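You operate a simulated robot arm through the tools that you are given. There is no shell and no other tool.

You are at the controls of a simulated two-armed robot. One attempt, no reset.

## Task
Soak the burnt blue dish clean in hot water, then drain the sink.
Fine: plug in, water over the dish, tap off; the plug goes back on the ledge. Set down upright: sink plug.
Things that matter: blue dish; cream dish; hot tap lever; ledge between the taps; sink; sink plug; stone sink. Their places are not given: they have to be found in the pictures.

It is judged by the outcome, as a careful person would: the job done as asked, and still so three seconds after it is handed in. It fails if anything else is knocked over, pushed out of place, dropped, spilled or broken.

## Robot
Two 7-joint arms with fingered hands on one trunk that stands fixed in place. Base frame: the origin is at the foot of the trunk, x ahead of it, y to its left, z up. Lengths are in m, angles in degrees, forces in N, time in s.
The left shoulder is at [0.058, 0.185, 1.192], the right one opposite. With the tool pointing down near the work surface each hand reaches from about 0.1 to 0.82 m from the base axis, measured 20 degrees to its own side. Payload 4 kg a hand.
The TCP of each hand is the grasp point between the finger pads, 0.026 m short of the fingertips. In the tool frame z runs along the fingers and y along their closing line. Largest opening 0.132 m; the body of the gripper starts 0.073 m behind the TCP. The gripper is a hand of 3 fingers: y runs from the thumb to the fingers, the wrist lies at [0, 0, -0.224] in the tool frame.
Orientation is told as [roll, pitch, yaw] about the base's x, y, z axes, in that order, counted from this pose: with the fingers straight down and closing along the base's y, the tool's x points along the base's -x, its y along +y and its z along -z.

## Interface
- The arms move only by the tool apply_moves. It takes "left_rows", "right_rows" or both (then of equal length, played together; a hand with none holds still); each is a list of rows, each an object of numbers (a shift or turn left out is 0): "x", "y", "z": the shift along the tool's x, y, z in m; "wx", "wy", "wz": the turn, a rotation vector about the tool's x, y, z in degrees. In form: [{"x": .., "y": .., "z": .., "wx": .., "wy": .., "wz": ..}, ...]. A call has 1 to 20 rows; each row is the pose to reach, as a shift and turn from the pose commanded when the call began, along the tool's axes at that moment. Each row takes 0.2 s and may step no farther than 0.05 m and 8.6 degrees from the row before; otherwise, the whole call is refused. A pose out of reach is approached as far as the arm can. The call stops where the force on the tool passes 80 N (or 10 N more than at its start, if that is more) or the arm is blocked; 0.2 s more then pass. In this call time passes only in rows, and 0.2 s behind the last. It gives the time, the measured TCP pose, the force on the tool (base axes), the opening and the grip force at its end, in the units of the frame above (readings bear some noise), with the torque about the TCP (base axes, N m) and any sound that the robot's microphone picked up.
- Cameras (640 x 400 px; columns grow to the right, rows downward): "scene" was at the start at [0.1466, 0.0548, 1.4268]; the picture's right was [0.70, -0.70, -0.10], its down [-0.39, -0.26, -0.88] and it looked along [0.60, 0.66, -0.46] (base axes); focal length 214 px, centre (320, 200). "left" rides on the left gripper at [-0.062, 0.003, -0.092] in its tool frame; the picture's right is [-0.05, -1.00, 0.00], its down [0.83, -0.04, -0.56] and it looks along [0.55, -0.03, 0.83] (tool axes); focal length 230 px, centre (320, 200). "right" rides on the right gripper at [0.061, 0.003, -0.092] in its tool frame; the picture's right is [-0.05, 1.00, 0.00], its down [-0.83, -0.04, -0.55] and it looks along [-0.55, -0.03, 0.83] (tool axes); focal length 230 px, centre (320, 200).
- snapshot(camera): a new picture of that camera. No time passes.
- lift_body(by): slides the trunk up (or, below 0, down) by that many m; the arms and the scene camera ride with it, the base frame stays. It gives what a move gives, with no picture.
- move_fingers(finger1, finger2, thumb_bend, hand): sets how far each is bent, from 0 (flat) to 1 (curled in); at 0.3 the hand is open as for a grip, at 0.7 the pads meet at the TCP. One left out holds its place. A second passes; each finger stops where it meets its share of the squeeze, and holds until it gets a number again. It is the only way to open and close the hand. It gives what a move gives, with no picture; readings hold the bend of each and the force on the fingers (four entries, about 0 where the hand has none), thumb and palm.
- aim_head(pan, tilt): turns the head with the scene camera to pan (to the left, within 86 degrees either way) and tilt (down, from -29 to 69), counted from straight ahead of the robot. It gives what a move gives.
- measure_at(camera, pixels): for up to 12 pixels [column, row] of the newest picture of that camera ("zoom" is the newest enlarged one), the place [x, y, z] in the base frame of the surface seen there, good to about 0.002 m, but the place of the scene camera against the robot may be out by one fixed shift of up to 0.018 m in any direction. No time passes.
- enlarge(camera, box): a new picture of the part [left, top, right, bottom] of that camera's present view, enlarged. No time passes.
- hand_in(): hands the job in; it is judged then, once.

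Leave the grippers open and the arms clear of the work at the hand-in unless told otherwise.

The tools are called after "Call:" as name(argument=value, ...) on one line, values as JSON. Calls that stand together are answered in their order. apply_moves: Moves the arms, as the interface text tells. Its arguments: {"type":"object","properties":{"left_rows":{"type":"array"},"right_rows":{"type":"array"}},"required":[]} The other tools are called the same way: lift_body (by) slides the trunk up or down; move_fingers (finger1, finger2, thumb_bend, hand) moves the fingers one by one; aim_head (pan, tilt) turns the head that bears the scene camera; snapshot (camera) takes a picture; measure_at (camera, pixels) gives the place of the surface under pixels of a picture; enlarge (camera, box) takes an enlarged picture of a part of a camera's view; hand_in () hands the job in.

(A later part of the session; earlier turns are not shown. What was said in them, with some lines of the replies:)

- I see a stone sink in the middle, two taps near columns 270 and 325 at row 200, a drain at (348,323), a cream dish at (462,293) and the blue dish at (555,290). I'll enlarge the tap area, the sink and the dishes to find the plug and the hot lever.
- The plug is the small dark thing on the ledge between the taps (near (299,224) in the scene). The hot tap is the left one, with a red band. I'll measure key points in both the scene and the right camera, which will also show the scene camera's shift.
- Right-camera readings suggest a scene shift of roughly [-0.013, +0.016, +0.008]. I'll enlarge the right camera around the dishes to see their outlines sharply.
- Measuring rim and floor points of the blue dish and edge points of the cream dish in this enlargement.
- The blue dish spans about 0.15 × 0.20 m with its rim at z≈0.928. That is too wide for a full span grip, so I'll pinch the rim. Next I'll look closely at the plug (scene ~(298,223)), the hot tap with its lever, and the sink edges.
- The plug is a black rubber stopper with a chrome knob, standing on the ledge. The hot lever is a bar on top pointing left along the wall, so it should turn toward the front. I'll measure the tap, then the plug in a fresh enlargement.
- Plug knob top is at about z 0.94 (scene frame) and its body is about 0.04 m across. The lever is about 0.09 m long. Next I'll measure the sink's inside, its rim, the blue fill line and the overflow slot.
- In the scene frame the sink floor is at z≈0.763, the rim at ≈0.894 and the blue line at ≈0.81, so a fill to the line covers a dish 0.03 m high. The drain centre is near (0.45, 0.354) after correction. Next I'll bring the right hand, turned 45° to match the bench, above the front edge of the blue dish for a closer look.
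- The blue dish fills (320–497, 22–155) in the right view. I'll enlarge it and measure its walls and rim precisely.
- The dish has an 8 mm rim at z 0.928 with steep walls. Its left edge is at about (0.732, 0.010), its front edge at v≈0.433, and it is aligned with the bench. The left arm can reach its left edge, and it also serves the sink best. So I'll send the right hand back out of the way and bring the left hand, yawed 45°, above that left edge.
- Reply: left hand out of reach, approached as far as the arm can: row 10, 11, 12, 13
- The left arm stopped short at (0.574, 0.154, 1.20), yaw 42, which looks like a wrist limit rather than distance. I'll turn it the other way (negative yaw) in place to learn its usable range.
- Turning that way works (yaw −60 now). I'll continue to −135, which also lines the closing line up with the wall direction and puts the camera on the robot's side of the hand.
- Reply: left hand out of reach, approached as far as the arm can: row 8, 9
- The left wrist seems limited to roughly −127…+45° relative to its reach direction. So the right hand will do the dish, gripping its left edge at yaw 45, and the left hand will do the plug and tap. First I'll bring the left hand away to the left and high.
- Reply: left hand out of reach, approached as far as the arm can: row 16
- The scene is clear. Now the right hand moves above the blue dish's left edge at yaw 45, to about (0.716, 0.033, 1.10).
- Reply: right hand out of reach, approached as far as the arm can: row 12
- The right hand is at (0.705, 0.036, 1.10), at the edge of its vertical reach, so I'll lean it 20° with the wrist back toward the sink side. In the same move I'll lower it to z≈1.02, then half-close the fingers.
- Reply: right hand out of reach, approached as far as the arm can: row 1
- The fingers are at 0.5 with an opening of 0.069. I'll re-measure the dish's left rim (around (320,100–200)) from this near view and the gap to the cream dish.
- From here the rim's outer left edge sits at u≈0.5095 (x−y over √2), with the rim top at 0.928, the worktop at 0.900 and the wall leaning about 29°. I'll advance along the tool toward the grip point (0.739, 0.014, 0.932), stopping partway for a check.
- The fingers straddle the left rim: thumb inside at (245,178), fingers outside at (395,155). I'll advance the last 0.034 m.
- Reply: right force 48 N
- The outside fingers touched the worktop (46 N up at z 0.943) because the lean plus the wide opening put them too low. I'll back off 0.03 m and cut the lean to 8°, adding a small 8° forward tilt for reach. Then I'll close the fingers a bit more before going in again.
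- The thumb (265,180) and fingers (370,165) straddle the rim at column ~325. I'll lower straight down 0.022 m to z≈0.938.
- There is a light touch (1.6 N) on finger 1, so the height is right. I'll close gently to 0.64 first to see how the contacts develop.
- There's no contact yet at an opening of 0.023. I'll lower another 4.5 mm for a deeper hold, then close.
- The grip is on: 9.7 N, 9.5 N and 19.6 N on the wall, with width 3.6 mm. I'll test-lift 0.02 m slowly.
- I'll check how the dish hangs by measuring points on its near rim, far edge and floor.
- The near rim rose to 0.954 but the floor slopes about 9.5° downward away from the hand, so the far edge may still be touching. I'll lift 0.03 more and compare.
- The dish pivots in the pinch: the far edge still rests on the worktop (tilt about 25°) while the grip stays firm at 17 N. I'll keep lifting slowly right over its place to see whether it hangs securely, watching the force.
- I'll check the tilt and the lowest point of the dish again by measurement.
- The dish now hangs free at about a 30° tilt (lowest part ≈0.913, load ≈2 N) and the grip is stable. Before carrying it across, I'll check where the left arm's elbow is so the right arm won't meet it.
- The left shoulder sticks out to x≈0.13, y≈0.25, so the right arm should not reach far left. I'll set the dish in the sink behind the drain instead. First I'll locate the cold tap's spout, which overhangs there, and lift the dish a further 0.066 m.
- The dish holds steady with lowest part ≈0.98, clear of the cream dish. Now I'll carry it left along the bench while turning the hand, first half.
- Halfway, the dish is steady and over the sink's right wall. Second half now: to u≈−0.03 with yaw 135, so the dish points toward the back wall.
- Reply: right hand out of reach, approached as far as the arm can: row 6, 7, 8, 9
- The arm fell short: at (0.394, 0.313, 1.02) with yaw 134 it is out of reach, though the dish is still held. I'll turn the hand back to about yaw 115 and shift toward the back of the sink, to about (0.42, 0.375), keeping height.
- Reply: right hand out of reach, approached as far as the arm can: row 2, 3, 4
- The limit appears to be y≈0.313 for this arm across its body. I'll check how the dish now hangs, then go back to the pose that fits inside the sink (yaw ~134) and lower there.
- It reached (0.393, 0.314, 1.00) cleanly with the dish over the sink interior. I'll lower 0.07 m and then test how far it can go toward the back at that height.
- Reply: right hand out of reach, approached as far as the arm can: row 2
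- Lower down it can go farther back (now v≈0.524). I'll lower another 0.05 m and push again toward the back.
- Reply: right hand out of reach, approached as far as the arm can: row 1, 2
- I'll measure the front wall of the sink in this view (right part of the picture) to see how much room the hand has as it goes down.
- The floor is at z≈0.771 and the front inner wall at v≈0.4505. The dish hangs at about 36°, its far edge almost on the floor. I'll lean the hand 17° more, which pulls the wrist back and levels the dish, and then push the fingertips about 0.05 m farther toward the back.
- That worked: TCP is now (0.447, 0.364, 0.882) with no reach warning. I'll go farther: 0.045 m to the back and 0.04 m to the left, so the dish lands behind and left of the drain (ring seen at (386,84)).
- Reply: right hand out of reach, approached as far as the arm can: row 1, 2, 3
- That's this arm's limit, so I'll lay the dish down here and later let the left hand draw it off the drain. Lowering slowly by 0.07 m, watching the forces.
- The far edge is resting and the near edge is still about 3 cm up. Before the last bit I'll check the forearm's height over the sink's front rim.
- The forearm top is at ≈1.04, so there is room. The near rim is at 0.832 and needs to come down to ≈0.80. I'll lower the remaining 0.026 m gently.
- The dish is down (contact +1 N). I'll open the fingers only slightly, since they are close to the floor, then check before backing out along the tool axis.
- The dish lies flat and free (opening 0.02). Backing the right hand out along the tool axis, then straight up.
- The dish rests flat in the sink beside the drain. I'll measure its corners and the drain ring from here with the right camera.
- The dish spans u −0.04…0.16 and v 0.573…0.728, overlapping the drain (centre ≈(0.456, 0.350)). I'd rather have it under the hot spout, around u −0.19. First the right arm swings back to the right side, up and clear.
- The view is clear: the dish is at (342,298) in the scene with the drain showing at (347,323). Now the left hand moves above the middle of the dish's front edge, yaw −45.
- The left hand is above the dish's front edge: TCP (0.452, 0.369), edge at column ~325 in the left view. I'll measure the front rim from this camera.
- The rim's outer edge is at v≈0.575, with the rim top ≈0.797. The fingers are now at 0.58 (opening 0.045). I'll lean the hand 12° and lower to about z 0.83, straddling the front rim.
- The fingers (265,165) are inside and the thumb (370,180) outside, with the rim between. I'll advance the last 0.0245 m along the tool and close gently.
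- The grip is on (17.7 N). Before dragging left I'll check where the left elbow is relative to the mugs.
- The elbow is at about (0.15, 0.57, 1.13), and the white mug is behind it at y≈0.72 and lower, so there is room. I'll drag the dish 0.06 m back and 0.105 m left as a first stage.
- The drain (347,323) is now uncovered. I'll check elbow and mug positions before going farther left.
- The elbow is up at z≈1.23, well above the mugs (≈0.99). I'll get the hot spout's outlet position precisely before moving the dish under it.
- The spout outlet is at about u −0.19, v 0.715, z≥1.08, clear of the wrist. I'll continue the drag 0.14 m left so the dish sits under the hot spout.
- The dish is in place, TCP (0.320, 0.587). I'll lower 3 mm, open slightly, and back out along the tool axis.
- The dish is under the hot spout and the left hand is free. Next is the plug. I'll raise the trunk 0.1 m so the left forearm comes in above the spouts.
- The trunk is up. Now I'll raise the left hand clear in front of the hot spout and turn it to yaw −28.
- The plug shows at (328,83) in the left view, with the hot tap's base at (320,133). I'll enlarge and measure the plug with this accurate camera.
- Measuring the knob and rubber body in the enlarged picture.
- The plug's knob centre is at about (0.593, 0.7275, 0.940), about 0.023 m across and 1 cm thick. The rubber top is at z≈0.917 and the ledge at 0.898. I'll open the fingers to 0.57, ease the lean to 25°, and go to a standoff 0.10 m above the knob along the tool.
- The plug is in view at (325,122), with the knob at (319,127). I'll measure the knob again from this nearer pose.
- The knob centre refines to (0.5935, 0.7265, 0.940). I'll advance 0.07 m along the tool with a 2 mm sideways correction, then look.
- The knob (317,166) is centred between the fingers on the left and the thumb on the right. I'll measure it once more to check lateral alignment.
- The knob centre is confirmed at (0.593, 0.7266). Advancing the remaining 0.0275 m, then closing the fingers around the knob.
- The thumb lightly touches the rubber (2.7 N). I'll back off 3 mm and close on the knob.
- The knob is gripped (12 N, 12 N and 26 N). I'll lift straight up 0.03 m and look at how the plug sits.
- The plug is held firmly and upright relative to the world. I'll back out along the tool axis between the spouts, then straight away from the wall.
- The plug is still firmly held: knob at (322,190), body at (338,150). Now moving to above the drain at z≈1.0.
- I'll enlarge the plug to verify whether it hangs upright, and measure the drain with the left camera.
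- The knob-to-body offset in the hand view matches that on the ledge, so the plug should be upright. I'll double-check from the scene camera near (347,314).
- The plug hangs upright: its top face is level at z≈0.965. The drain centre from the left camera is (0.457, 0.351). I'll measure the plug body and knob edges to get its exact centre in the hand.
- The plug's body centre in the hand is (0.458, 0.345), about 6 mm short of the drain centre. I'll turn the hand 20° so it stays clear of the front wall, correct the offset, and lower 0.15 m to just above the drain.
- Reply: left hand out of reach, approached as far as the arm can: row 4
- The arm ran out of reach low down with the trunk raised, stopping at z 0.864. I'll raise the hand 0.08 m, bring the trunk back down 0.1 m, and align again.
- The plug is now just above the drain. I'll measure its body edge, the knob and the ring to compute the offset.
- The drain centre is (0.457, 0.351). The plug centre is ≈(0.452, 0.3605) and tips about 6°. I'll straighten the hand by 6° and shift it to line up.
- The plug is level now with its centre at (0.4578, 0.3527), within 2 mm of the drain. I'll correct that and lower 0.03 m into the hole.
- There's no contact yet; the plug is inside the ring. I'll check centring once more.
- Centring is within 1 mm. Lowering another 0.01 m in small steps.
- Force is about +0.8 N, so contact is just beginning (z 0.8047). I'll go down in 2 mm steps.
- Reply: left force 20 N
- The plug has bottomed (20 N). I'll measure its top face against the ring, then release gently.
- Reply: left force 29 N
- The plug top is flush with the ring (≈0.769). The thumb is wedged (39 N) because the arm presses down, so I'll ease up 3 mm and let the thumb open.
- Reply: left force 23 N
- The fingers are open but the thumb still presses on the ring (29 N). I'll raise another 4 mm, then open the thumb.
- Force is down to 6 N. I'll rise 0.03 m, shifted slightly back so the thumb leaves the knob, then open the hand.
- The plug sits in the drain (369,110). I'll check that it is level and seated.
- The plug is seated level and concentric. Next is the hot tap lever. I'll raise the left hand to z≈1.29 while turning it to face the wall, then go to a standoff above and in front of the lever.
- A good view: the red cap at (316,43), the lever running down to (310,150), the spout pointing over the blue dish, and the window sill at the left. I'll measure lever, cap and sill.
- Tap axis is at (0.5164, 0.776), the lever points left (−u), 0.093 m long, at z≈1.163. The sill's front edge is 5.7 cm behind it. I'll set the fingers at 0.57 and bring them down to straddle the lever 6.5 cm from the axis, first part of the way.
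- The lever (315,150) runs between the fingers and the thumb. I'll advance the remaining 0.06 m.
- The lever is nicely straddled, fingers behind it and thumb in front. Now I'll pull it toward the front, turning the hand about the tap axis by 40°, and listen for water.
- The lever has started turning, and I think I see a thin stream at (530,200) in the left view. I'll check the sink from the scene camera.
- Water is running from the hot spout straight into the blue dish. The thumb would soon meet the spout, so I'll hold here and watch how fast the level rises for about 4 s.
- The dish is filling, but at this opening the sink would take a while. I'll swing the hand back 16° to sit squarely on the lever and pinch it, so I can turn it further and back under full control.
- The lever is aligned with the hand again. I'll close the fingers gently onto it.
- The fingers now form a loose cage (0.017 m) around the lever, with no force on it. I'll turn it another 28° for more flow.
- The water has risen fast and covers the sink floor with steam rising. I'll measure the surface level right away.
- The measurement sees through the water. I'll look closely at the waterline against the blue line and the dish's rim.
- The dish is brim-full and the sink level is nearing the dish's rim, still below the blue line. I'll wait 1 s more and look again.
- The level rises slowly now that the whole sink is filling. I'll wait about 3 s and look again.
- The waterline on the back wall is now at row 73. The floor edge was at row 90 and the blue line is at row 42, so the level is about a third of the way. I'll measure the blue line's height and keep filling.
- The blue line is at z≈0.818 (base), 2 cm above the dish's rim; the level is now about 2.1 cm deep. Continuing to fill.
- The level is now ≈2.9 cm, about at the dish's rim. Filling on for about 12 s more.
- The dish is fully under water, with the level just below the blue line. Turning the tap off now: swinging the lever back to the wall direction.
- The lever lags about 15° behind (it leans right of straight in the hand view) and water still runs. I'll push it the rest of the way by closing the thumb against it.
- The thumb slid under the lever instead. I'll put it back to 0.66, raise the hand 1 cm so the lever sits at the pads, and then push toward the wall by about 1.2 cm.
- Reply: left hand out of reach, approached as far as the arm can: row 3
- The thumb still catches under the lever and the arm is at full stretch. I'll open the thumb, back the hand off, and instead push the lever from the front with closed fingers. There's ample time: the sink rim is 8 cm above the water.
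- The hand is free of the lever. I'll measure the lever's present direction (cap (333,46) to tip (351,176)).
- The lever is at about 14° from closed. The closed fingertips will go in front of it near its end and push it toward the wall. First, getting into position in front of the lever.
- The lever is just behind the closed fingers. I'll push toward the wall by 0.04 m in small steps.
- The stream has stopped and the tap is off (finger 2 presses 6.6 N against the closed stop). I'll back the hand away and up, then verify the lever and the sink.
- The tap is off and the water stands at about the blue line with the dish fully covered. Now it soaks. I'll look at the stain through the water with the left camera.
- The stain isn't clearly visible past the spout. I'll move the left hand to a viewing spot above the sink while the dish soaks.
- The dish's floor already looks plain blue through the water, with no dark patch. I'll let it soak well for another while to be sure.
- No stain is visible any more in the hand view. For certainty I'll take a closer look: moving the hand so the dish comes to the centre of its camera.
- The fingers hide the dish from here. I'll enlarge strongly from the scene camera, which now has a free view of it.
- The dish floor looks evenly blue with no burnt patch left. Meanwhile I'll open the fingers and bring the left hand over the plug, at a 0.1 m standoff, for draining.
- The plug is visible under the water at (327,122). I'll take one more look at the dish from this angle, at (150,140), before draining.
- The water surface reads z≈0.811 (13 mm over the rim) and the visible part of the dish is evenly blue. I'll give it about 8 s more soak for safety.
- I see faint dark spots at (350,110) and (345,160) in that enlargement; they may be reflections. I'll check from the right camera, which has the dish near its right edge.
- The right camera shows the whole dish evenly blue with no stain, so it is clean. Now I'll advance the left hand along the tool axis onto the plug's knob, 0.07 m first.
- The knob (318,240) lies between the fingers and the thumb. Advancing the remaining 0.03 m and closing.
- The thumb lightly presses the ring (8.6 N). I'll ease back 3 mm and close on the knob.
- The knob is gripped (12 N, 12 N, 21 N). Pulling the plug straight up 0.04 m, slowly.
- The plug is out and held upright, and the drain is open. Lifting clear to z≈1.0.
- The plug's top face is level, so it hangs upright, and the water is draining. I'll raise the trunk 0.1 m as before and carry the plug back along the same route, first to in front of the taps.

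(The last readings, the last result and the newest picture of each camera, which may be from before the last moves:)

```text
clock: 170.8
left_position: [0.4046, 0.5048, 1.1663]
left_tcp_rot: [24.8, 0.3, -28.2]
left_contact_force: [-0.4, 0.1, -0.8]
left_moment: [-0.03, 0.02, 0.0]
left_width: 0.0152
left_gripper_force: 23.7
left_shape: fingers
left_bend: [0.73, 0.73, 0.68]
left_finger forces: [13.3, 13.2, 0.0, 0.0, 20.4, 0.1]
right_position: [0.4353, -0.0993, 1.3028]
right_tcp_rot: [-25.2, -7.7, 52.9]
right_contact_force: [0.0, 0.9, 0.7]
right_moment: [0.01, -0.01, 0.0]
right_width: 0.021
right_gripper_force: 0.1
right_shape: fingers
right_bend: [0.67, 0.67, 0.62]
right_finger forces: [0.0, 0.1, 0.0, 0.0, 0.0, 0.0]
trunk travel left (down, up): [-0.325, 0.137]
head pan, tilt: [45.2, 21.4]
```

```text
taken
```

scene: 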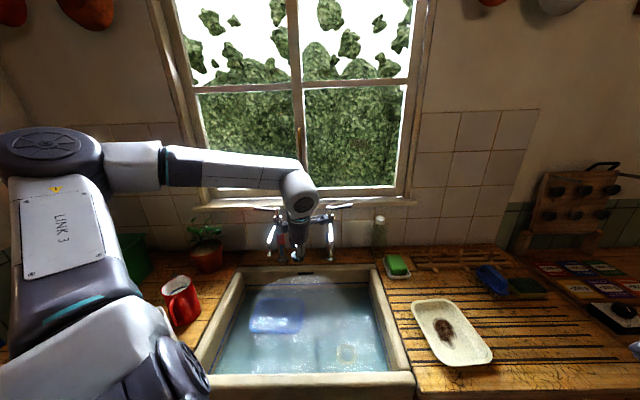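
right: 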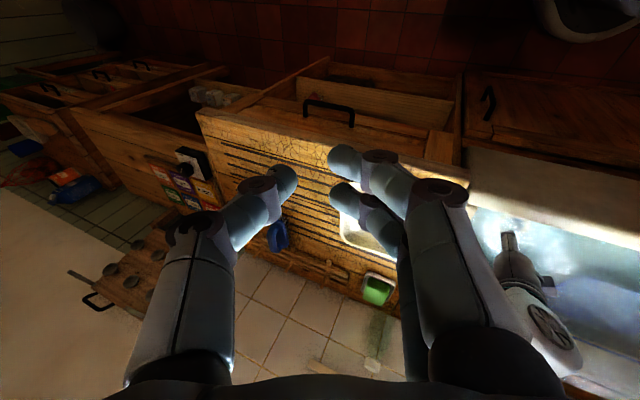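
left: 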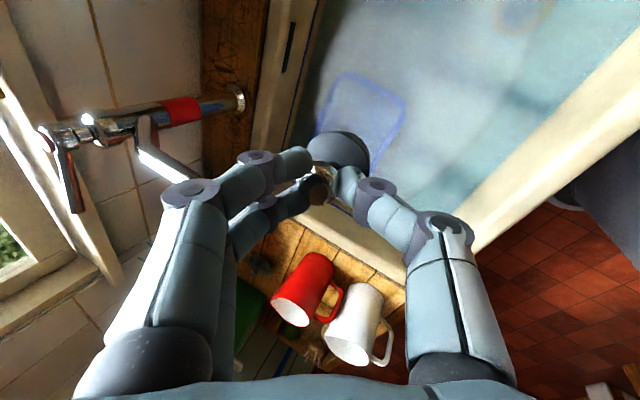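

The plug is in front of the taps; in the scene the dish looks clean and the drain is visible. Now back in between the spouts toward the ledge, along the reverse of the exit path.

Call:
apply_moves(left_rows=[{"x": -0.0119, "y": 0.035, "z": 0.0163}, {"x": -0.0238, "y": 0.07, "z": 0.0326}, {"x": -0.0357, "y": 0.1049, "z": 0.049}, {"x": -0.0476, "y": 0.1399, "z": 0.0653}, {"x": -0.0595, "y": 0.1749, "z": 0.0816}, {"x": -0.0595, "y": 0.1749, "z": 0.1216}, {"x": -0.0595, "y": 0.1749, "z": 0.1616}, {"x": -0.0595, "y": 0.1749, "z": 0.2016}])

Call:
snapshot(camera="left")

Call:
enlarge(camera="scene", box=[240, 180, 360, 270])

```text
clock: 172.6
left_position: [0.5732, 0.6911, 1.056]
left_tcp_rot: [24.8, 0.5, -28.0]
left_contact_force: [1.2, -0.1, -0.1]
left_moment: [-0.03, 0.01, 0.03]
left_width: 0.0152
left_gripper_force: 24.2
left_shape: fingers
left_bend: [0.73, 0.73, 0.68]
left_finger forces: [14.1, 14.1, 0.0, 0.0, 20.4, 0.0]
right_position: [0.4373, -0.0987, 1.3024]
right_tcp_rot: [-25.2, -7.6, 52.9]
right_contact_force: [0.7, 0.7, -1.3]
right_moment: [0.0, 0.01, 0.01]
right_width: 0.0204
right_gripper_force: 0.0
right_shape: fingers
right_bend: [0.67, 0.67, 0.62]
right_finger forces: [0.0, 0.0, 0.1, 0.0, 0.0, 0.0]
trunk travel left (down, up): [-0.325, 0.137]
head pan, tilt: [45.2, 21.4]
```

```text
taken
```

left: 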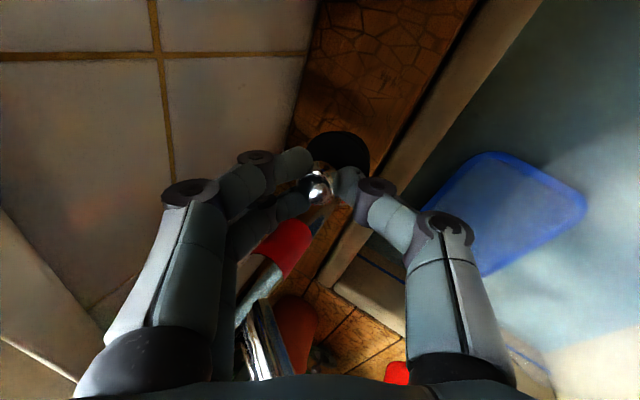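

```text
4.44 times, centred on (300, 225) of scene
```

zoom: 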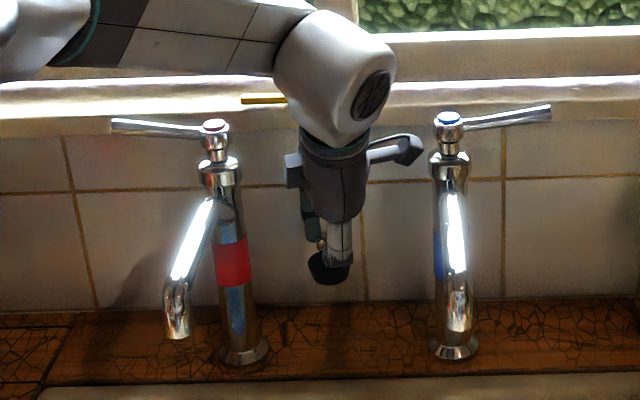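

The dish looks clean here, at (500,210). I'll check that the plug is upright before lowering it.

Call:
enlarge(camera="left", box=[260, 90, 420, 220])

Call:
measure_at(camera="zoom", pixels=[[310, 145], [260, 165], [365, 165], [395, 200], [310, 190], [350, 190], [340, 220], [390, 235], [210, 270], [290, 285], [250, 245], [255, 330]])

Call:
enlarge(camera="scene", box=[284, 216, 324, 246])

```text
3.08 times, centred on (340, 155) of left
```

zoom: 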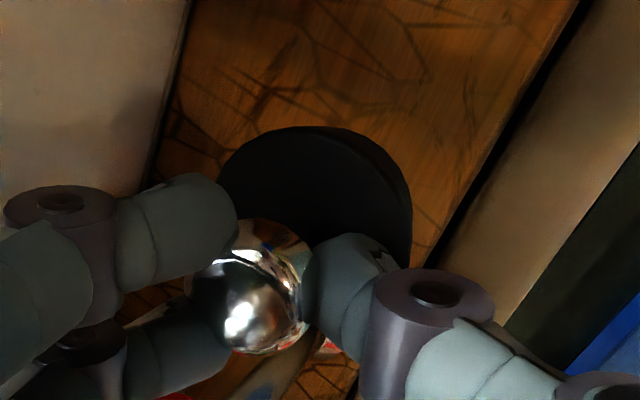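

```text
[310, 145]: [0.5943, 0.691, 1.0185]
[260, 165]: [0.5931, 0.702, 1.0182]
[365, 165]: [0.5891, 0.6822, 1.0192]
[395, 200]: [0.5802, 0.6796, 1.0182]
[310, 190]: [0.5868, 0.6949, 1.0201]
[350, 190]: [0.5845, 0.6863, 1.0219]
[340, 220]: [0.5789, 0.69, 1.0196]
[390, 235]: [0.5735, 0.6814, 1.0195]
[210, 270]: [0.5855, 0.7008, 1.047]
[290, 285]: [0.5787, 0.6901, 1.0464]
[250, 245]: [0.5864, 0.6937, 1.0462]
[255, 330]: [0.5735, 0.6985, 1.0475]
```

```text
13.33 times, centred on (304, 231) of scene
```

zoom: 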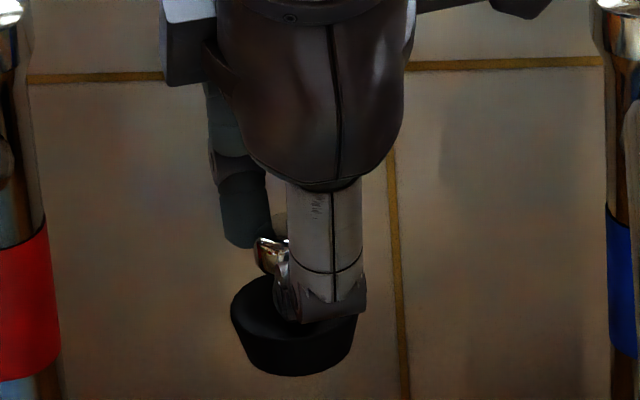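

The plug is upright (top face level at 1.02). I'll advance 0.08 m to just above its original spot on the ledge.

Call:
apply_moves(left_rows=[{"x": 0.0007, "z": 0.027}, {"x": 0.0014, "z": 0.054}, {"x": 0.002, "z": 0.08}])

Call:
enlarge(camera="left", box=[260, 90, 420, 220])

Call:
measure_at(camera="zoom", pixels=[[310, 145], [260, 165], [365, 165], [395, 200], [310, 190], [350, 190], [450, 190], [210, 270], [290, 285], [250, 245], [255, 330], [480, 250]])

Call:
enlarge(camera="scene", box=[240, 180, 360, 270])

```text
clock: 173.4
left_position: [0.585, 0.7232, 0.9847]
left_tcp_rot: [24.9, 0.4, -27.9]
left_contact_force: [-0.1, -0.4, -0.3]
left_moment: [0.02, -0.01, -0.01]
left_width: 0.0152
left_gripper_force: 24.1
left_shape: fingers
left_bend: [0.73, 0.73, 0.68]
left_finger forces: [14.3, 14.2, 0.0, 0.0, 20.3, 0.1]
right_position: [0.4377, -0.1001, 1.3024]
right_tcp_rot: [-25.1, -7.6, 52.8]
right_contact_force: [-0.7, -0.7, 0.2]
right_moment: [-0.01, 0.0, 0.01]
right_width: 0.0203
right_gripper_force: 0.0
right_shape: fingers
right_bend: [0.67, 0.67, 0.62]
right_finger forces: [0.0, 0.1, 0.1, 0.0, 0.0, 0.1]
trunk travel left (down, up): [-0.325, 0.137]
head pan, tilt: [45.2, 21.4]
```

```text
3.08 times, centred on (340, 155) of left
```

zoom: 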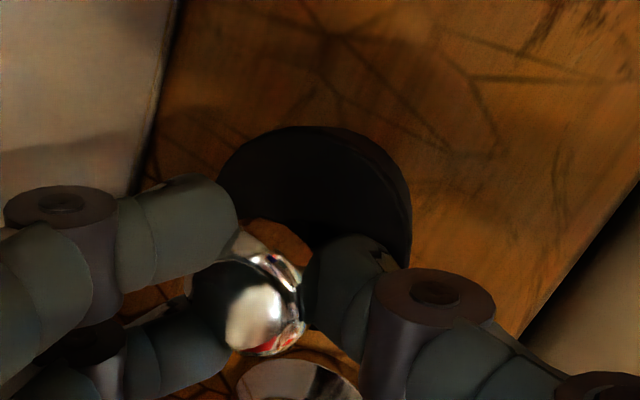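

```text
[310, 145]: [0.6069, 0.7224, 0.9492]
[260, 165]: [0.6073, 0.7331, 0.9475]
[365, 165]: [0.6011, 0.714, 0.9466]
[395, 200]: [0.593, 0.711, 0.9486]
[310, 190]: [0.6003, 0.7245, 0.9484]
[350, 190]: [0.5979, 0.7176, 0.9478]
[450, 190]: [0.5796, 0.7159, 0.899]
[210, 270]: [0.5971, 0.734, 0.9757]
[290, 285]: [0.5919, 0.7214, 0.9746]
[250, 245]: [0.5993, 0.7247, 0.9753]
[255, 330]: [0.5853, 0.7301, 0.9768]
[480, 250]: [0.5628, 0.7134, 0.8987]
```

```text
4.44 times, centred on (300, 225) of scene
```

zoom: 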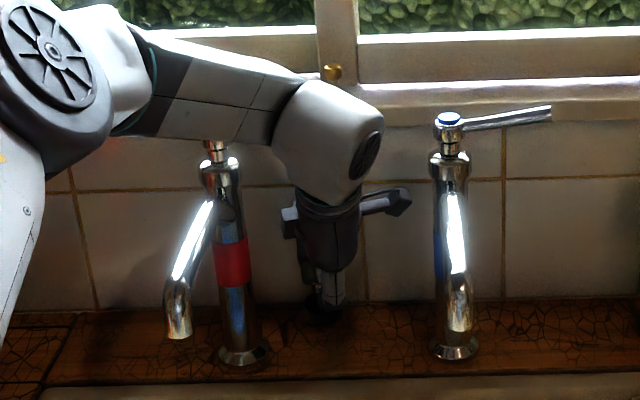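

The plug is over its original place at (0.592, 0.7275), with its bottom at ≈0.929 and the ledge at 0.899. Lowering 0.027 m.

Call:
apply_moves(left_rows=[{"y": -0.0038, "z": 0.0082}, {"y": -0.0076, "z": 0.0163}, {"y": -0.0114, "z": 0.0245}])

Call:
apply_moves(left_rows=[{"y": -0.0008, "z": 0.0018}])

Call:
enlarge(camera="left", box=[260, 90, 420, 220])

Call:
measure_at(camera="zoom", pixels=[[310, 145], [260, 165], [365, 165], [395, 200], [310, 190], [350, 190], [450, 190], [210, 270], [290, 285]])

```text
clock: 174.2
left_position: [0.5868, 0.7219, 0.9582]
left_tcp_rot: [24.8, 0.5, -27.9]
left_contact_force: [-0.1, 0.1, -1.0]
left_moment: [0.0, 0.02, -0.03]
left_width: 0.0149
left_gripper_force: 24.0
left_shape: fingers
left_bend: [0.73, 0.73, 0.68]
left_finger forces: [14.5, 14.2, 0.0, 0.1, 20.3, 0.0]
right_position: [0.437, -0.0998, 1.3028]
right_tcp_rot: [-25.1, -7.5, 52.9]
right_contact_force: [-0.1, -1.0, 0.1]
right_moment: [0.01, 0.02, 0.02]
right_width: 0.0205
right_gripper_force: 0.1
right_shape: fingers
right_bend: [0.67, 0.67, 0.62]
right_finger forces: [0.0, 0.0, 0.0, 0.0, 0.0, 0.0]
trunk travel left (down, up): [-0.325, 0.137]
head pan, tilt: [45.2, 21.4]
```

```text
clock: 174.6
left_position: [0.5847, 0.7226, 0.9565]
left_tcp_rot: [24.9, 0.5, -27.9]
left_contact_force: [-0.4, 0.6, 0.3]
left_moment: [0.0, 0.02, -0.01]
left_width: 0.0148
left_gripper_force: 24.9
left_shape: fingers
left_bend: [0.73, 0.73, 0.68]
left_finger forces: [14.4, 14.3, 0.0, 0.0, 20.4, 0.0]
right_position: [0.4364, -0.1002, 1.3017]
right_tcp_rot: [-25.0, -7.5, 52.9]
right_contact_force: [0.9, 0.2, 0.3]
right_moment: [-0.02, 0.01, 0.02]
right_width: 0.0206
right_gripper_force: 0.0
right_shape: fingers
right_bend: [0.67, 0.67, 0.62]
right_finger forces: [0.0, 0.0, 0.0, 0.1, 0.1, 0.0]
trunk travel left (down, up): [-0.325, 0.137]
head pan, tilt: [45.2, 21.4]
```

```text
3.08 times, centred on (340, 155) of left
```

zoom: 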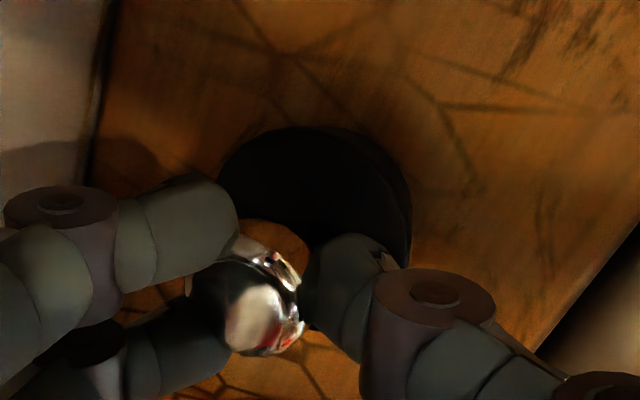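

```text
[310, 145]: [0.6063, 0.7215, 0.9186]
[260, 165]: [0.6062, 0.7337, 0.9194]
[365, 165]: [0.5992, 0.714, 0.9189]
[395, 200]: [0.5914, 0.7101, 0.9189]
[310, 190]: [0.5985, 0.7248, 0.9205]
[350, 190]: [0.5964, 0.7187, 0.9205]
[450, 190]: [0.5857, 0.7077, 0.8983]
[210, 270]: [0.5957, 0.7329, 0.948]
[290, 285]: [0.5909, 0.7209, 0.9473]
```

The plug is level and about 2 mm above the ledge. Lowering in 1.5 mm steps until it touches.

Call:
apply_moves(left_rows=[{"y": -0.0006, "z": 0.0014}, {"y": -0.0013, "z": 0.0027}])

```text
clock: 175.2
left_position: [0.5849, 0.7225, 0.953]
left_tcp_rot: [24.9, 0.5, -28.0]
left_contact_force: [-0.3, -0.1, -0.5]
left_moment: [-0.01, 0.02, -0.01]
left_width: 0.015
left_gripper_force: 24.5
left_shape: fingers
left_bend: [0.73, 0.73, 0.68]
left_finger forces: [14.5, 14.3, 0.1, 0.0, 20.3, 0.0]
right_position: [0.437, -0.0996, 1.3017]
right_tcp_rot: [-25.1, -7.6, 52.9]
right_contact_force: [-0.2, -0.1, -0.6]
right_moment: [-0.04, -0.04, 0.04]
right_width: 0.0209
right_gripper_force: 0.0
right_shape: fingers
right_bend: [0.67, 0.67, 0.62]
right_finger forces: [0.0, 0.0, 0.1, 0.0, 0.0, 0.0]
trunk travel left (down, up): [-0.325, 0.137]
head pan, tilt: [45.2, 21.4]
```

Call:
apply_moves(left_rows=[{"y": -0.0004, "z": 0.0009}, {"y": -0.0008, "z": 0.0018}])

Call:
enlarge(camera="left", box=[260, 90, 420, 220])

Call:
measure_at(camera="zoom", pixels=[[310, 145], [260, 165], [365, 165], [395, 200], [310, 190], [350, 190], [450, 190], [480, 150]])

```text
clock: 175.8
left_position: [0.5861, 0.7226, 0.9522]
left_tcp_rot: [25.0, 0.4, -27.9]
left_contact_force: [0.1, -0.7, 4.5]
left_moment: [0.06, -0.02, -0.04]
left_width: 0.0144
left_gripper_force: 25.1
left_shape: fingers
left_bend: [0.73, 0.74, 0.68]
left_finger forces: [15.5, 15.0, 0.0, 0.0, 20.0, 0.1]
right_position: [0.4348, -0.0992, 1.3028]
right_tcp_rot: [-25.1, -7.8, 52.9]
right_contact_force: [-0.3, -0.1, 0.9]
right_moment: [0.01, 0.02, 0.0]
right_width: 0.0206
right_gripper_force: 0.0
right_shape: fingers
right_bend: [0.67, 0.67, 0.62]
right_finger forces: [0.0, 0.0, 0.1, 0.1, 0.1, 0.1]
trunk travel left (down, up): [-0.325, 0.137]
head pan, tilt: [45.2, 21.4]
```

```text
3.08 times, centred on (340, 155) of left
```

zoom: 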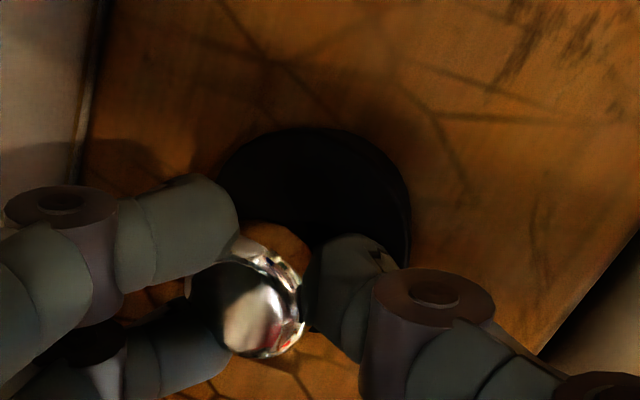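

```text
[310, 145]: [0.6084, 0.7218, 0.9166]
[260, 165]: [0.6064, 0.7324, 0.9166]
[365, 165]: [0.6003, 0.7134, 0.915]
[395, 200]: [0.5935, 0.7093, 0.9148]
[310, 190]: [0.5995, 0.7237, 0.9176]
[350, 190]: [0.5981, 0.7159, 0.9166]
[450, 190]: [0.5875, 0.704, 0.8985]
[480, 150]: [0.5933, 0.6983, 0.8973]
```

The plug stands on the ledge (4.5 N, top face at its original 0.9165). I'll relieve the pressure by 1 mm, then open the two fingers while the thumb just relaxes, so nothing pushes the plug.

Call:
apply_moves(left_rows=[{"y": 0.0004, "z": -0.0009}])

Call:
move_fingers(hand="left", finger1=0.64, finger2=0.64, thumb_bend=0.675)

Call:
enlarge(camera="left", box=[260, 90, 420, 220])

Call:
measure_at(camera="zoom", pixels=[[310, 145], [260, 165], [365, 165], [395, 200], [310, 190], [350, 190], [210, 270], [290, 285]])

```text
clock: 176.2
left_position: [0.5862, 0.723, 0.9534]
left_tcp_rot: [24.9, 0.5, -27.8]
left_contact_force: [0.3, 0.7, 2.3]
left_moment: [0.08, -0.05, 0.02]
left_width: 0.0146
left_gripper_force: 25.5
left_shape: fingers
left_bend: [0.74, 0.74, 0.68]
left_finger forces: [15.4, 14.8, 0.1, 0.0, 20.5, 0.0]
right_position: [0.4365, -0.0999, 1.3023]
right_tcp_rot: [-25.2, -7.6, 52.9]
right_contact_force: [-0.5, -0.1, 0.6]
right_moment: [0.01, 0.01, 0.02]
right_width: 0.0207
right_gripper_force: 0.1
right_shape: fingers
right_bend: [0.67, 0.67, 0.62]
right_finger forces: [0.0, 0.0, 0.0, 0.1, 0.0, 0.0]
trunk travel left (down, up): [-0.325, 0.137]
head pan, tilt: [45.2, 21.4]
```

```text
clock: 177.2
left_position: [0.5851, 0.7209, 0.9513]
left_tcp_rot: [24.9, 0.5, -27.9]
left_contact_force: [-0.5, -0.1, -1.2]
left_moment: [-0.04, 0.02, 0.0]
left_width: 0.019
left_gripper_force: 0.7
left_shape: fingers
left_bend: [0.64, 0.64, 0.67]
left_finger forces: [0.2, 0.2, 0.0, 0.1, 0.3, 0.0]
right_position: [0.4369, -0.0987, 1.302]
right_tcp_rot: [-25.0, -7.6, 53.0]
right_contact_force: [0.3, 0.6, 0.5]
right_moment: [0.0, -0.02, -0.02]
right_width: 0.0208
right_gripper_force: 0.0
right_shape: fingers
right_bend: [0.67, 0.67, 0.62]
right_finger forces: [0.0, 0.0, 0.1, 0.0, 0.0, 0.1]
trunk travel left (down, up): [-0.325, 0.137]
head pan, tilt: [45.2, 21.4]
```

```text
3.08 times, centred on (340, 155) of left
```

zoom: 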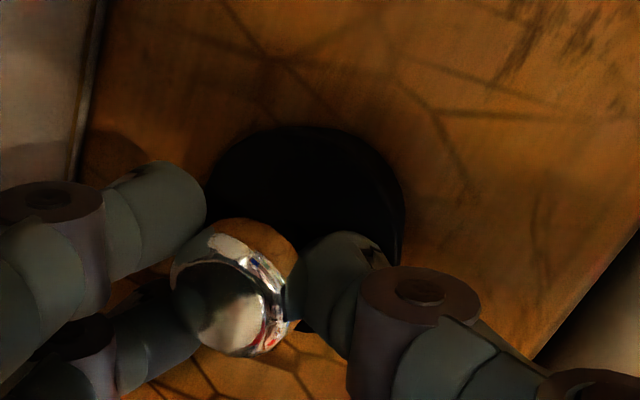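

```text
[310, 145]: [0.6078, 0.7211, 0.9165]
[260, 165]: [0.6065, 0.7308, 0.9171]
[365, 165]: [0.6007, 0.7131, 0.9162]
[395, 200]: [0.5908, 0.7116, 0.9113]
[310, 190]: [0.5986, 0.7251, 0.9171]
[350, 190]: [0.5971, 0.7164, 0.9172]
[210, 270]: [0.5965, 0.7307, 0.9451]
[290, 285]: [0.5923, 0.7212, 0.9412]
```

Released: forces near zero, the plug still level and upright. I'll open the fingers a bit more, keeping the thumb nearly still.

Call:
move_fingers(hand="left", finger1=0.56, finger2=0.56, thumb_bend=0.66)

Call:
apply_moves(left_rows=[{"y": -0.0027, "z": -0.0033}, {"y": -0.0036, "z": -0.0087}])

Call:
enlarge(camera="left", box=[260, 90, 420, 220])

```text
clock: 178.2
left_position: [0.586, 0.7228, 0.9523]
left_tcp_rot: [24.9, 0.4, -27.9]
left_contact_force: [0.7, -0.1, -0.5]
left_moment: [0.01, 0.03, -0.02]
left_width: 0.0318
left_gripper_force: 0.0
left_shape: fingers
left_bend: [0.56, 0.56, 0.66]
left_finger forces: [0.1, 0.0, 0.1, 0.1, 0.4, 0.1]
right_position: [0.4367, -0.1, 1.3019]
right_tcp_rot: [-25.0, -7.6, 52.9]
right_contact_force: [-0.4, -0.4, 0.5]
right_moment: [-0.01, -0.01, 0.01]
right_width: 0.0206
right_gripper_force: 0.1
right_shape: fingers
right_bend: [0.67, 0.67, 0.62]
right_finger forces: [0.0, 0.0, 0.0, 0.0, 0.0, 0.0]
trunk travel left (down, up): [-0.325, 0.137]
head pan, tilt: [45.2, 21.4]
```

```text
clock: 178.8
left_position: [0.583, 0.7161, 0.9575]
left_tcp_rot: [24.9, 0.5, -27.9]
left_contact_force: [0.0, -0.3, 0.1]
left_moment: [-0.02, 0.04, -0.02]
left_width: 0.0318
left_gripper_force: 0.0
left_shape: fingers
left_bend: [0.56, 0.56, 0.66]
left_finger forces: [0.0, 0.0, 0.0, 0.0, 0.1, 0.1]
right_position: [0.437, -0.1004, 1.3023]
right_tcp_rot: [-25.1, -7.5, 53.0]
right_contact_force: [0.0, 0.3, 0.1]
right_moment: [0.02, 0.0, 0.0]
right_width: 0.0204
right_gripper_force: 0.1
right_shape: fingers
right_bend: [0.67, 0.67, 0.62]
right_finger forces: [0.1, 0.1, 0.1, 0.0, 0.1, 0.0]
trunk travel left (down, up): [-0.325, 0.137]
head pan, tilt: [45.2, 21.4]
```

```text
3.08 times, centred on (340, 155) of left
```

zoom: 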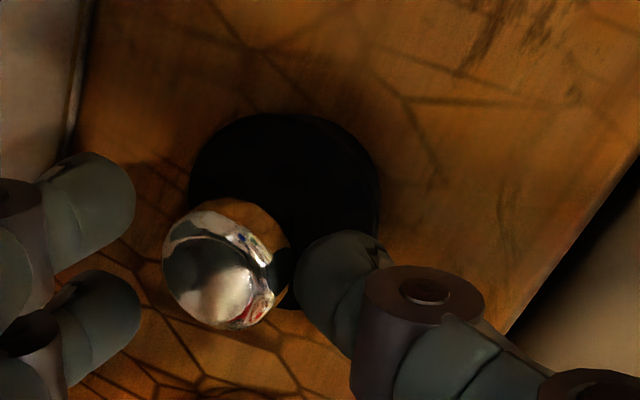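

The knob stands clear between the fingers and thumb with no force on it. Retreating straight back along the tool axis.

Call:
apply_moves(left_rows=[{"z": -0.015}, {"z": -0.04}, {"z": -0.075}, {"z": -0.11}, {"z": -0.15}, {"z": -0.19}])

Call:
snapshot(camera="left")

Call:
enlarge(camera="left", box=[270, 50, 390, 140])

Call:
snapshot(camera="scene")

```text
clock: 180.2
left_position: [0.5449, 0.6446, 1.1322]
left_tcp_rot: [24.8, 0.5, -27.9]
left_contact_force: [-0.1, -0.4, 0.1]
left_moment: [0.01, 0.03, -0.03]
left_width: 0.0321
left_gripper_force: 0.0
left_shape: fingers
left_bend: [0.56, 0.56, 0.66]
left_finger forces: [0.0, 0.1, 0.0, 0.0, 0.0, 0.0]
right_position: [0.4349, -0.1017, 1.3034]
right_tcp_rot: [-25.1, -7.8, 52.9]
right_contact_force: [0.2, 0.2, 1.0]
right_moment: [-0.01, -0.03, 0.01]
right_width: 0.0206
right_gripper_force: 0.1
right_shape: fingers
right_bend: [0.67, 0.67, 0.62]
right_finger forces: [0.0, 0.1, 0.1, 0.0, 0.0, 0.1]
trunk travel left (down, up): [-0.325, 0.137]
head pan, tilt: [45.2, 21.4]
```

```text
taken
```

left: 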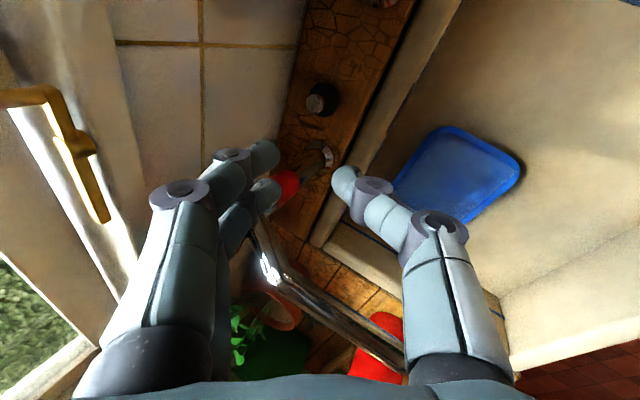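

```text
4.44 times, centred on (330, 95) of left
```

zoom: 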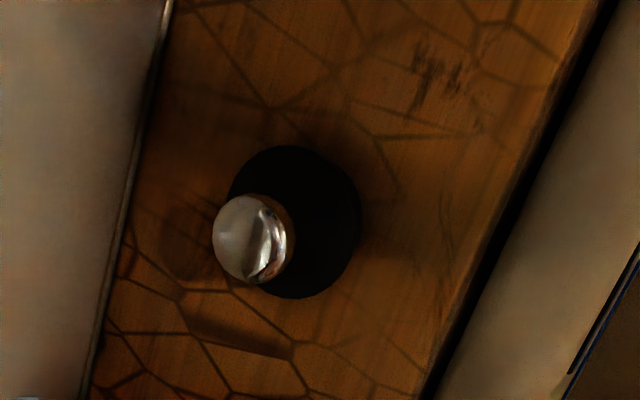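

```text
taken
```

scene: 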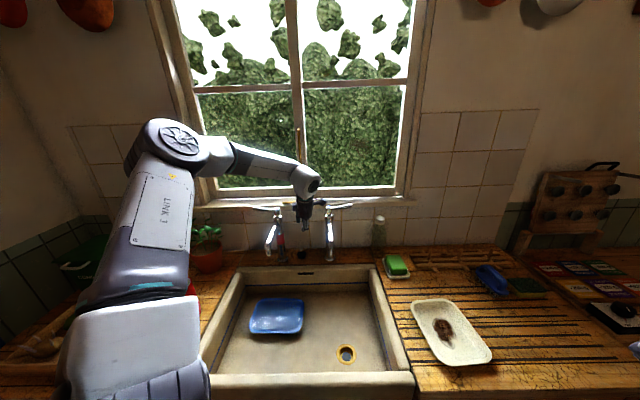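

The plug stands upright on the ledge, the sink has drained, and the dish is clean blue. I'll withdraw the left hand from between the taps and look closely at the result.

Call:
apply_moves(left_rows=[{"x": 0.0118, "y": -0.0347, "z": -0.0182}, {"x": 0.0235, "y": -0.0693, "z": -0.0363}, {"x": 0.0353, "y": -0.104, "z": -0.0545}, {"x": 0.047, "y": -0.1386, "z": -0.0726}, {"x": 0.0588, "y": -0.1733, "z": -0.0908}, {"x": 0.0588, "y": -0.1733, "z": -0.135}, {"x": 0.0588, "y": -0.1733, "z": -0.18}])

Call:
enlarge(camera="scene", box=[200, 190, 420, 390])

Call:
enlarge(camera="scene", box=[240, 285, 320, 345])

```text
clock: 181.8
left_position: [0.3859, 0.4644, 1.222]
left_tcp_rot: [24.9, 0.5, -27.8]
left_contact_force: [0.2, -0.9, 0.1]
left_moment: [0.03, 0.04, 0.0]
left_width: 0.032
left_gripper_force: 0.0
left_shape: fingers
left_bend: [0.56, 0.56, 0.66]
left_finger forces: [0.0, 0.0, 0.0, 0.0, 0.0, 0.1]
right_position: [0.4348, -0.1001, 1.3028]
right_tcp_rot: [-25.1, -7.7, 52.9]
right_contact_force: [-0.2, 0.8, 0.2]
right_moment: [0.01, -0.01, 0.01]
right_width: 0.0206
right_gripper_force: 0.1
right_shape: fingers
right_bend: [0.67, 0.67, 0.62]
right_finger forces: [0.1, 0.0, 0.1, 0.0, 0.0, 0.0]
trunk travel left (down, up): [-0.325, 0.137]
head pan, tilt: [45.2, 21.4]
```

```text
2.00 times, centred on (310, 290) of scene
```

zoom: 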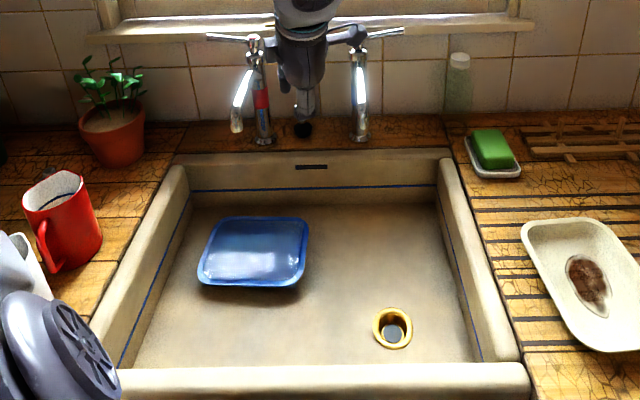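

```text
6.67 times, centred on (280, 315) of scene
```

zoom: 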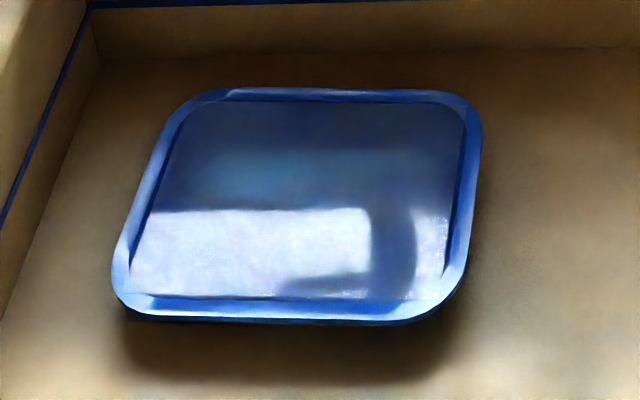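

The sink is empty, the dish is clean with no burn mark, the hot lever is closed and no water runs. The plug stands on the ledge. Now I'll open both hands and withdraw the left arm up and back, clear of the work.

Call:
move_fingers(hand="left", finger1=0.3, finger2=0.3, thumb_bend=0.3)

Call:
move_fingers(hand="right", finger1=0.3, finger2=0.3, thumb_bend=0.3)

Call:
apply_moves(left_rows=[{"x": 0.0109, "y": 0.0004, "z": -0.0366}, {"x": 0.0217, "y": 0.0007, "z": -0.0732}, {"x": 0.0326, "y": 0.0011, "z": -0.1099}, {"x": 0.0435, "y": 0.0014, "z": -0.1465}, {"x": 0.0543, "y": 0.0018, "z": -0.1831}, {"x": 0.0652, "y": 0.0021, "z": -0.2197}])

Call:
snapshot(camera="scene")

Call:
enlarge(camera="scene", box=[240, 190, 360, 280])

Call:
snapshot(camera="left")

```text
clock: 182.8
left_position: [0.3868, 0.4661, 1.2219]
left_tcp_rot: [24.9, 0.5, -27.9]
left_contact_force: [0.1, -1.1, -0.4]
left_moment: [-0.03, -0.01, 0.0]
left_width: 0.1339
left_gripper_force: 0.1
left_shape: fingers
left_bend: [0.3, 0.3, 0.3]
left_finger forces: [0.0, 0.1, 0.1, 0.0, 0.0, 0.0]
right_position: [0.4368, -0.101, 1.3026]
right_tcp_rot: [-25.1, -7.5, 53.0]
right_contact_force: [-0.2, 0.2, 0.1]
right_moment: [-0.03, 0.02, 0.01]
right_width: 0.0206
right_gripper_force: 0.0
right_shape: fingers
right_bend: [0.67, 0.67, 0.62]
right_finger forces: [0.0, 0.0, 0.0, 0.1, 0.0, 0.1]
trunk travel left (down, up): [-0.325, 0.137]
head pan, tilt: [45.2, 21.4]
```

```text
clock: 183.8
left_position: [0.3864, 0.466, 1.2213]
left_tcp_rot: [24.8, 0.5, -28.0]
left_contact_force: [-0.1, 0.1, -0.7]
left_moment: [0.02, -0.02, 0.01]
left_width: 0.1338
left_gripper_force: 0.1
left_shape: fingers
left_bend: [0.3, 0.3, 0.3]
left_finger forces: [0.0, 0.0, 0.0, 0.1, 0.0, 0.0]
right_position: [0.436, -0.0999, 1.3026]
right_tcp_rot: [-25.0, -7.7, 52.9]
right_contact_force: [-0.1, 0.0, -0.5]
right_moment: [-0.01, -0.03, -0.01]
right_width: 0.1341
right_gripper_force: 0.0
right_shape: fingers
right_bend: [0.3, 0.3, 0.3]
right_finger forces: [0.1, 0.1, 0.1, 0.0, 0.0, 0.0]
trunk travel left (down, up): [-0.325, 0.137]
head pan, tilt: [45.2, 21.4]
```

```text
clock: 185.2
left_position: [0.2858, 0.4146, 1.4218]
left_tcp_rot: [24.9, 0.5, -28.1]
left_contact_force: [-0.2, -0.4, 0.0]
left_moment: [0.05, -0.02, 0.02]
left_width: 0.1342
left_gripper_force: 0.1
left_shape: fingers
left_bend: [0.3, 0.3, 0.3]
left_finger forces: [0.0, 0.0, 0.0, 0.1, 0.1, 0.1]
right_position: [0.4359, -0.1013, 1.3036]
right_tcp_rot: [-25.1, -7.7, 52.9]
right_contact_force: [0.7, -0.2, 0.5]
right_moment: [0.01, -0.01, -0.01]
right_width: 0.1339
right_gripper_force: 0.1
right_shape: fingers
right_bend: [0.3, 0.3, 0.3]
right_finger forces: [0.0, 0.0, 0.0, 0.1, 0.1, 0.0]
trunk travel left (down, up): [-0.325, 0.137]
head pan, tilt: [45.2, 21.4]
```

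```text
taken
```

scene: 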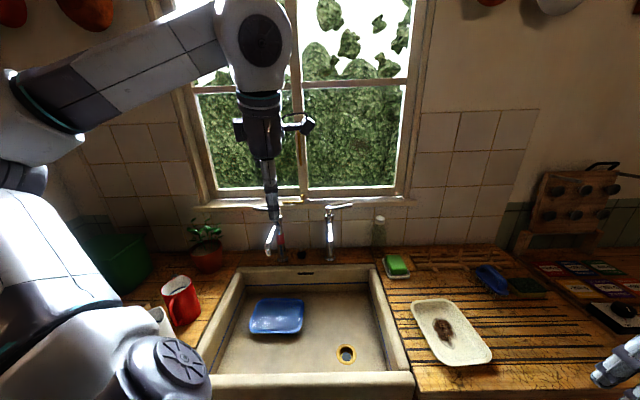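

```text
4.44 times, centred on (300, 235) of scene
```

zoom: 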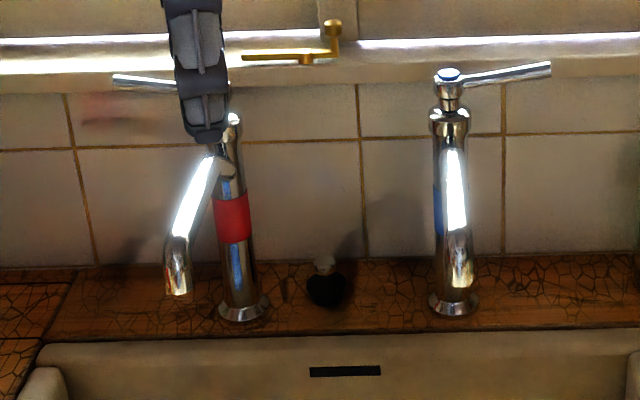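

```text
taken
```

left: 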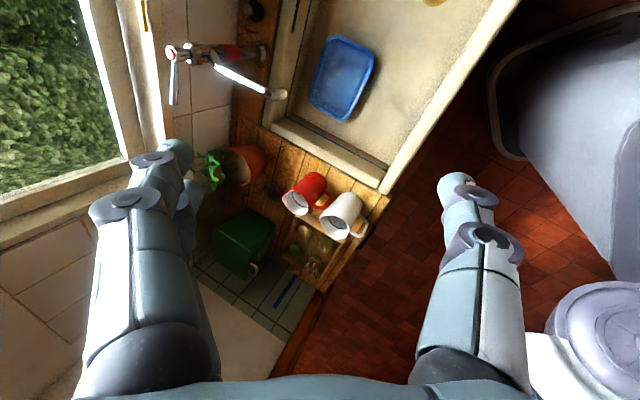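

Everything is in order from both cameras. One last close look at the dish for stain remains, at (343,77) in the left view.

Call:
enlarge(camera="left", box=[290, 20, 400, 130])

Call:
enlarge(camera="scene", box=[380, 240, 600, 380])

```text
3.64 times, centred on (345, 75) of left
```

zoom: 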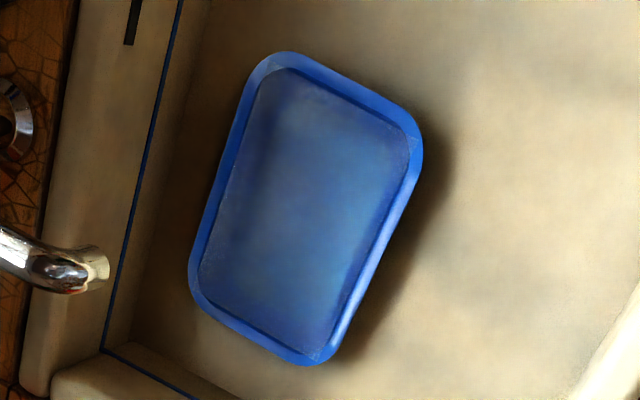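

```text
2.86 times, centred on (490, 310) of scene
```

zoom: 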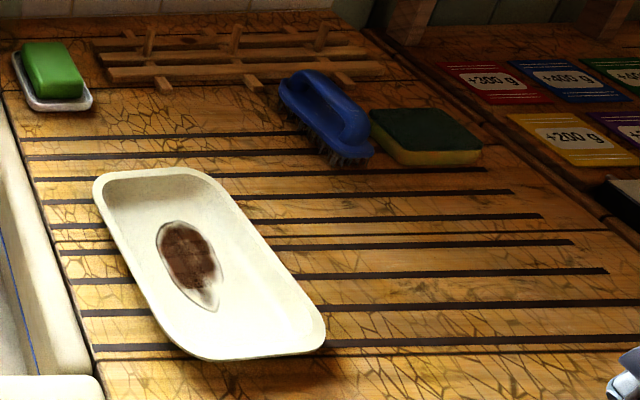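

The blue dish is spotless and the sink is empty. The tap is closed, the plug stands upright on the ledge, and the cream dish and everything else are undisturbed. Both hands are open and clear, so I'm handing in.

Call:
hand_in()

```text
The job is handed in.
```

The blue dish is clean, the sink is drained, and the job is handed in.

- **Dish:** it soaked under hot water and no burn mark shows in the close-up views. It is still in the sink, under the hot spout, and holds some water because I didn't tip it out.
- **Tap:** the hot lever is closed and no water runs.
- **Plug:** it stands upright between the taps, within a few millimetres of where it started.
- **Everything else:** the cream dish and the other things on the worktop were not touched, and nothing was spilled or dropped.

At hand-in both grippers were open and the arms clear of the work. The trunk was left 0.1 m higher than at the start.
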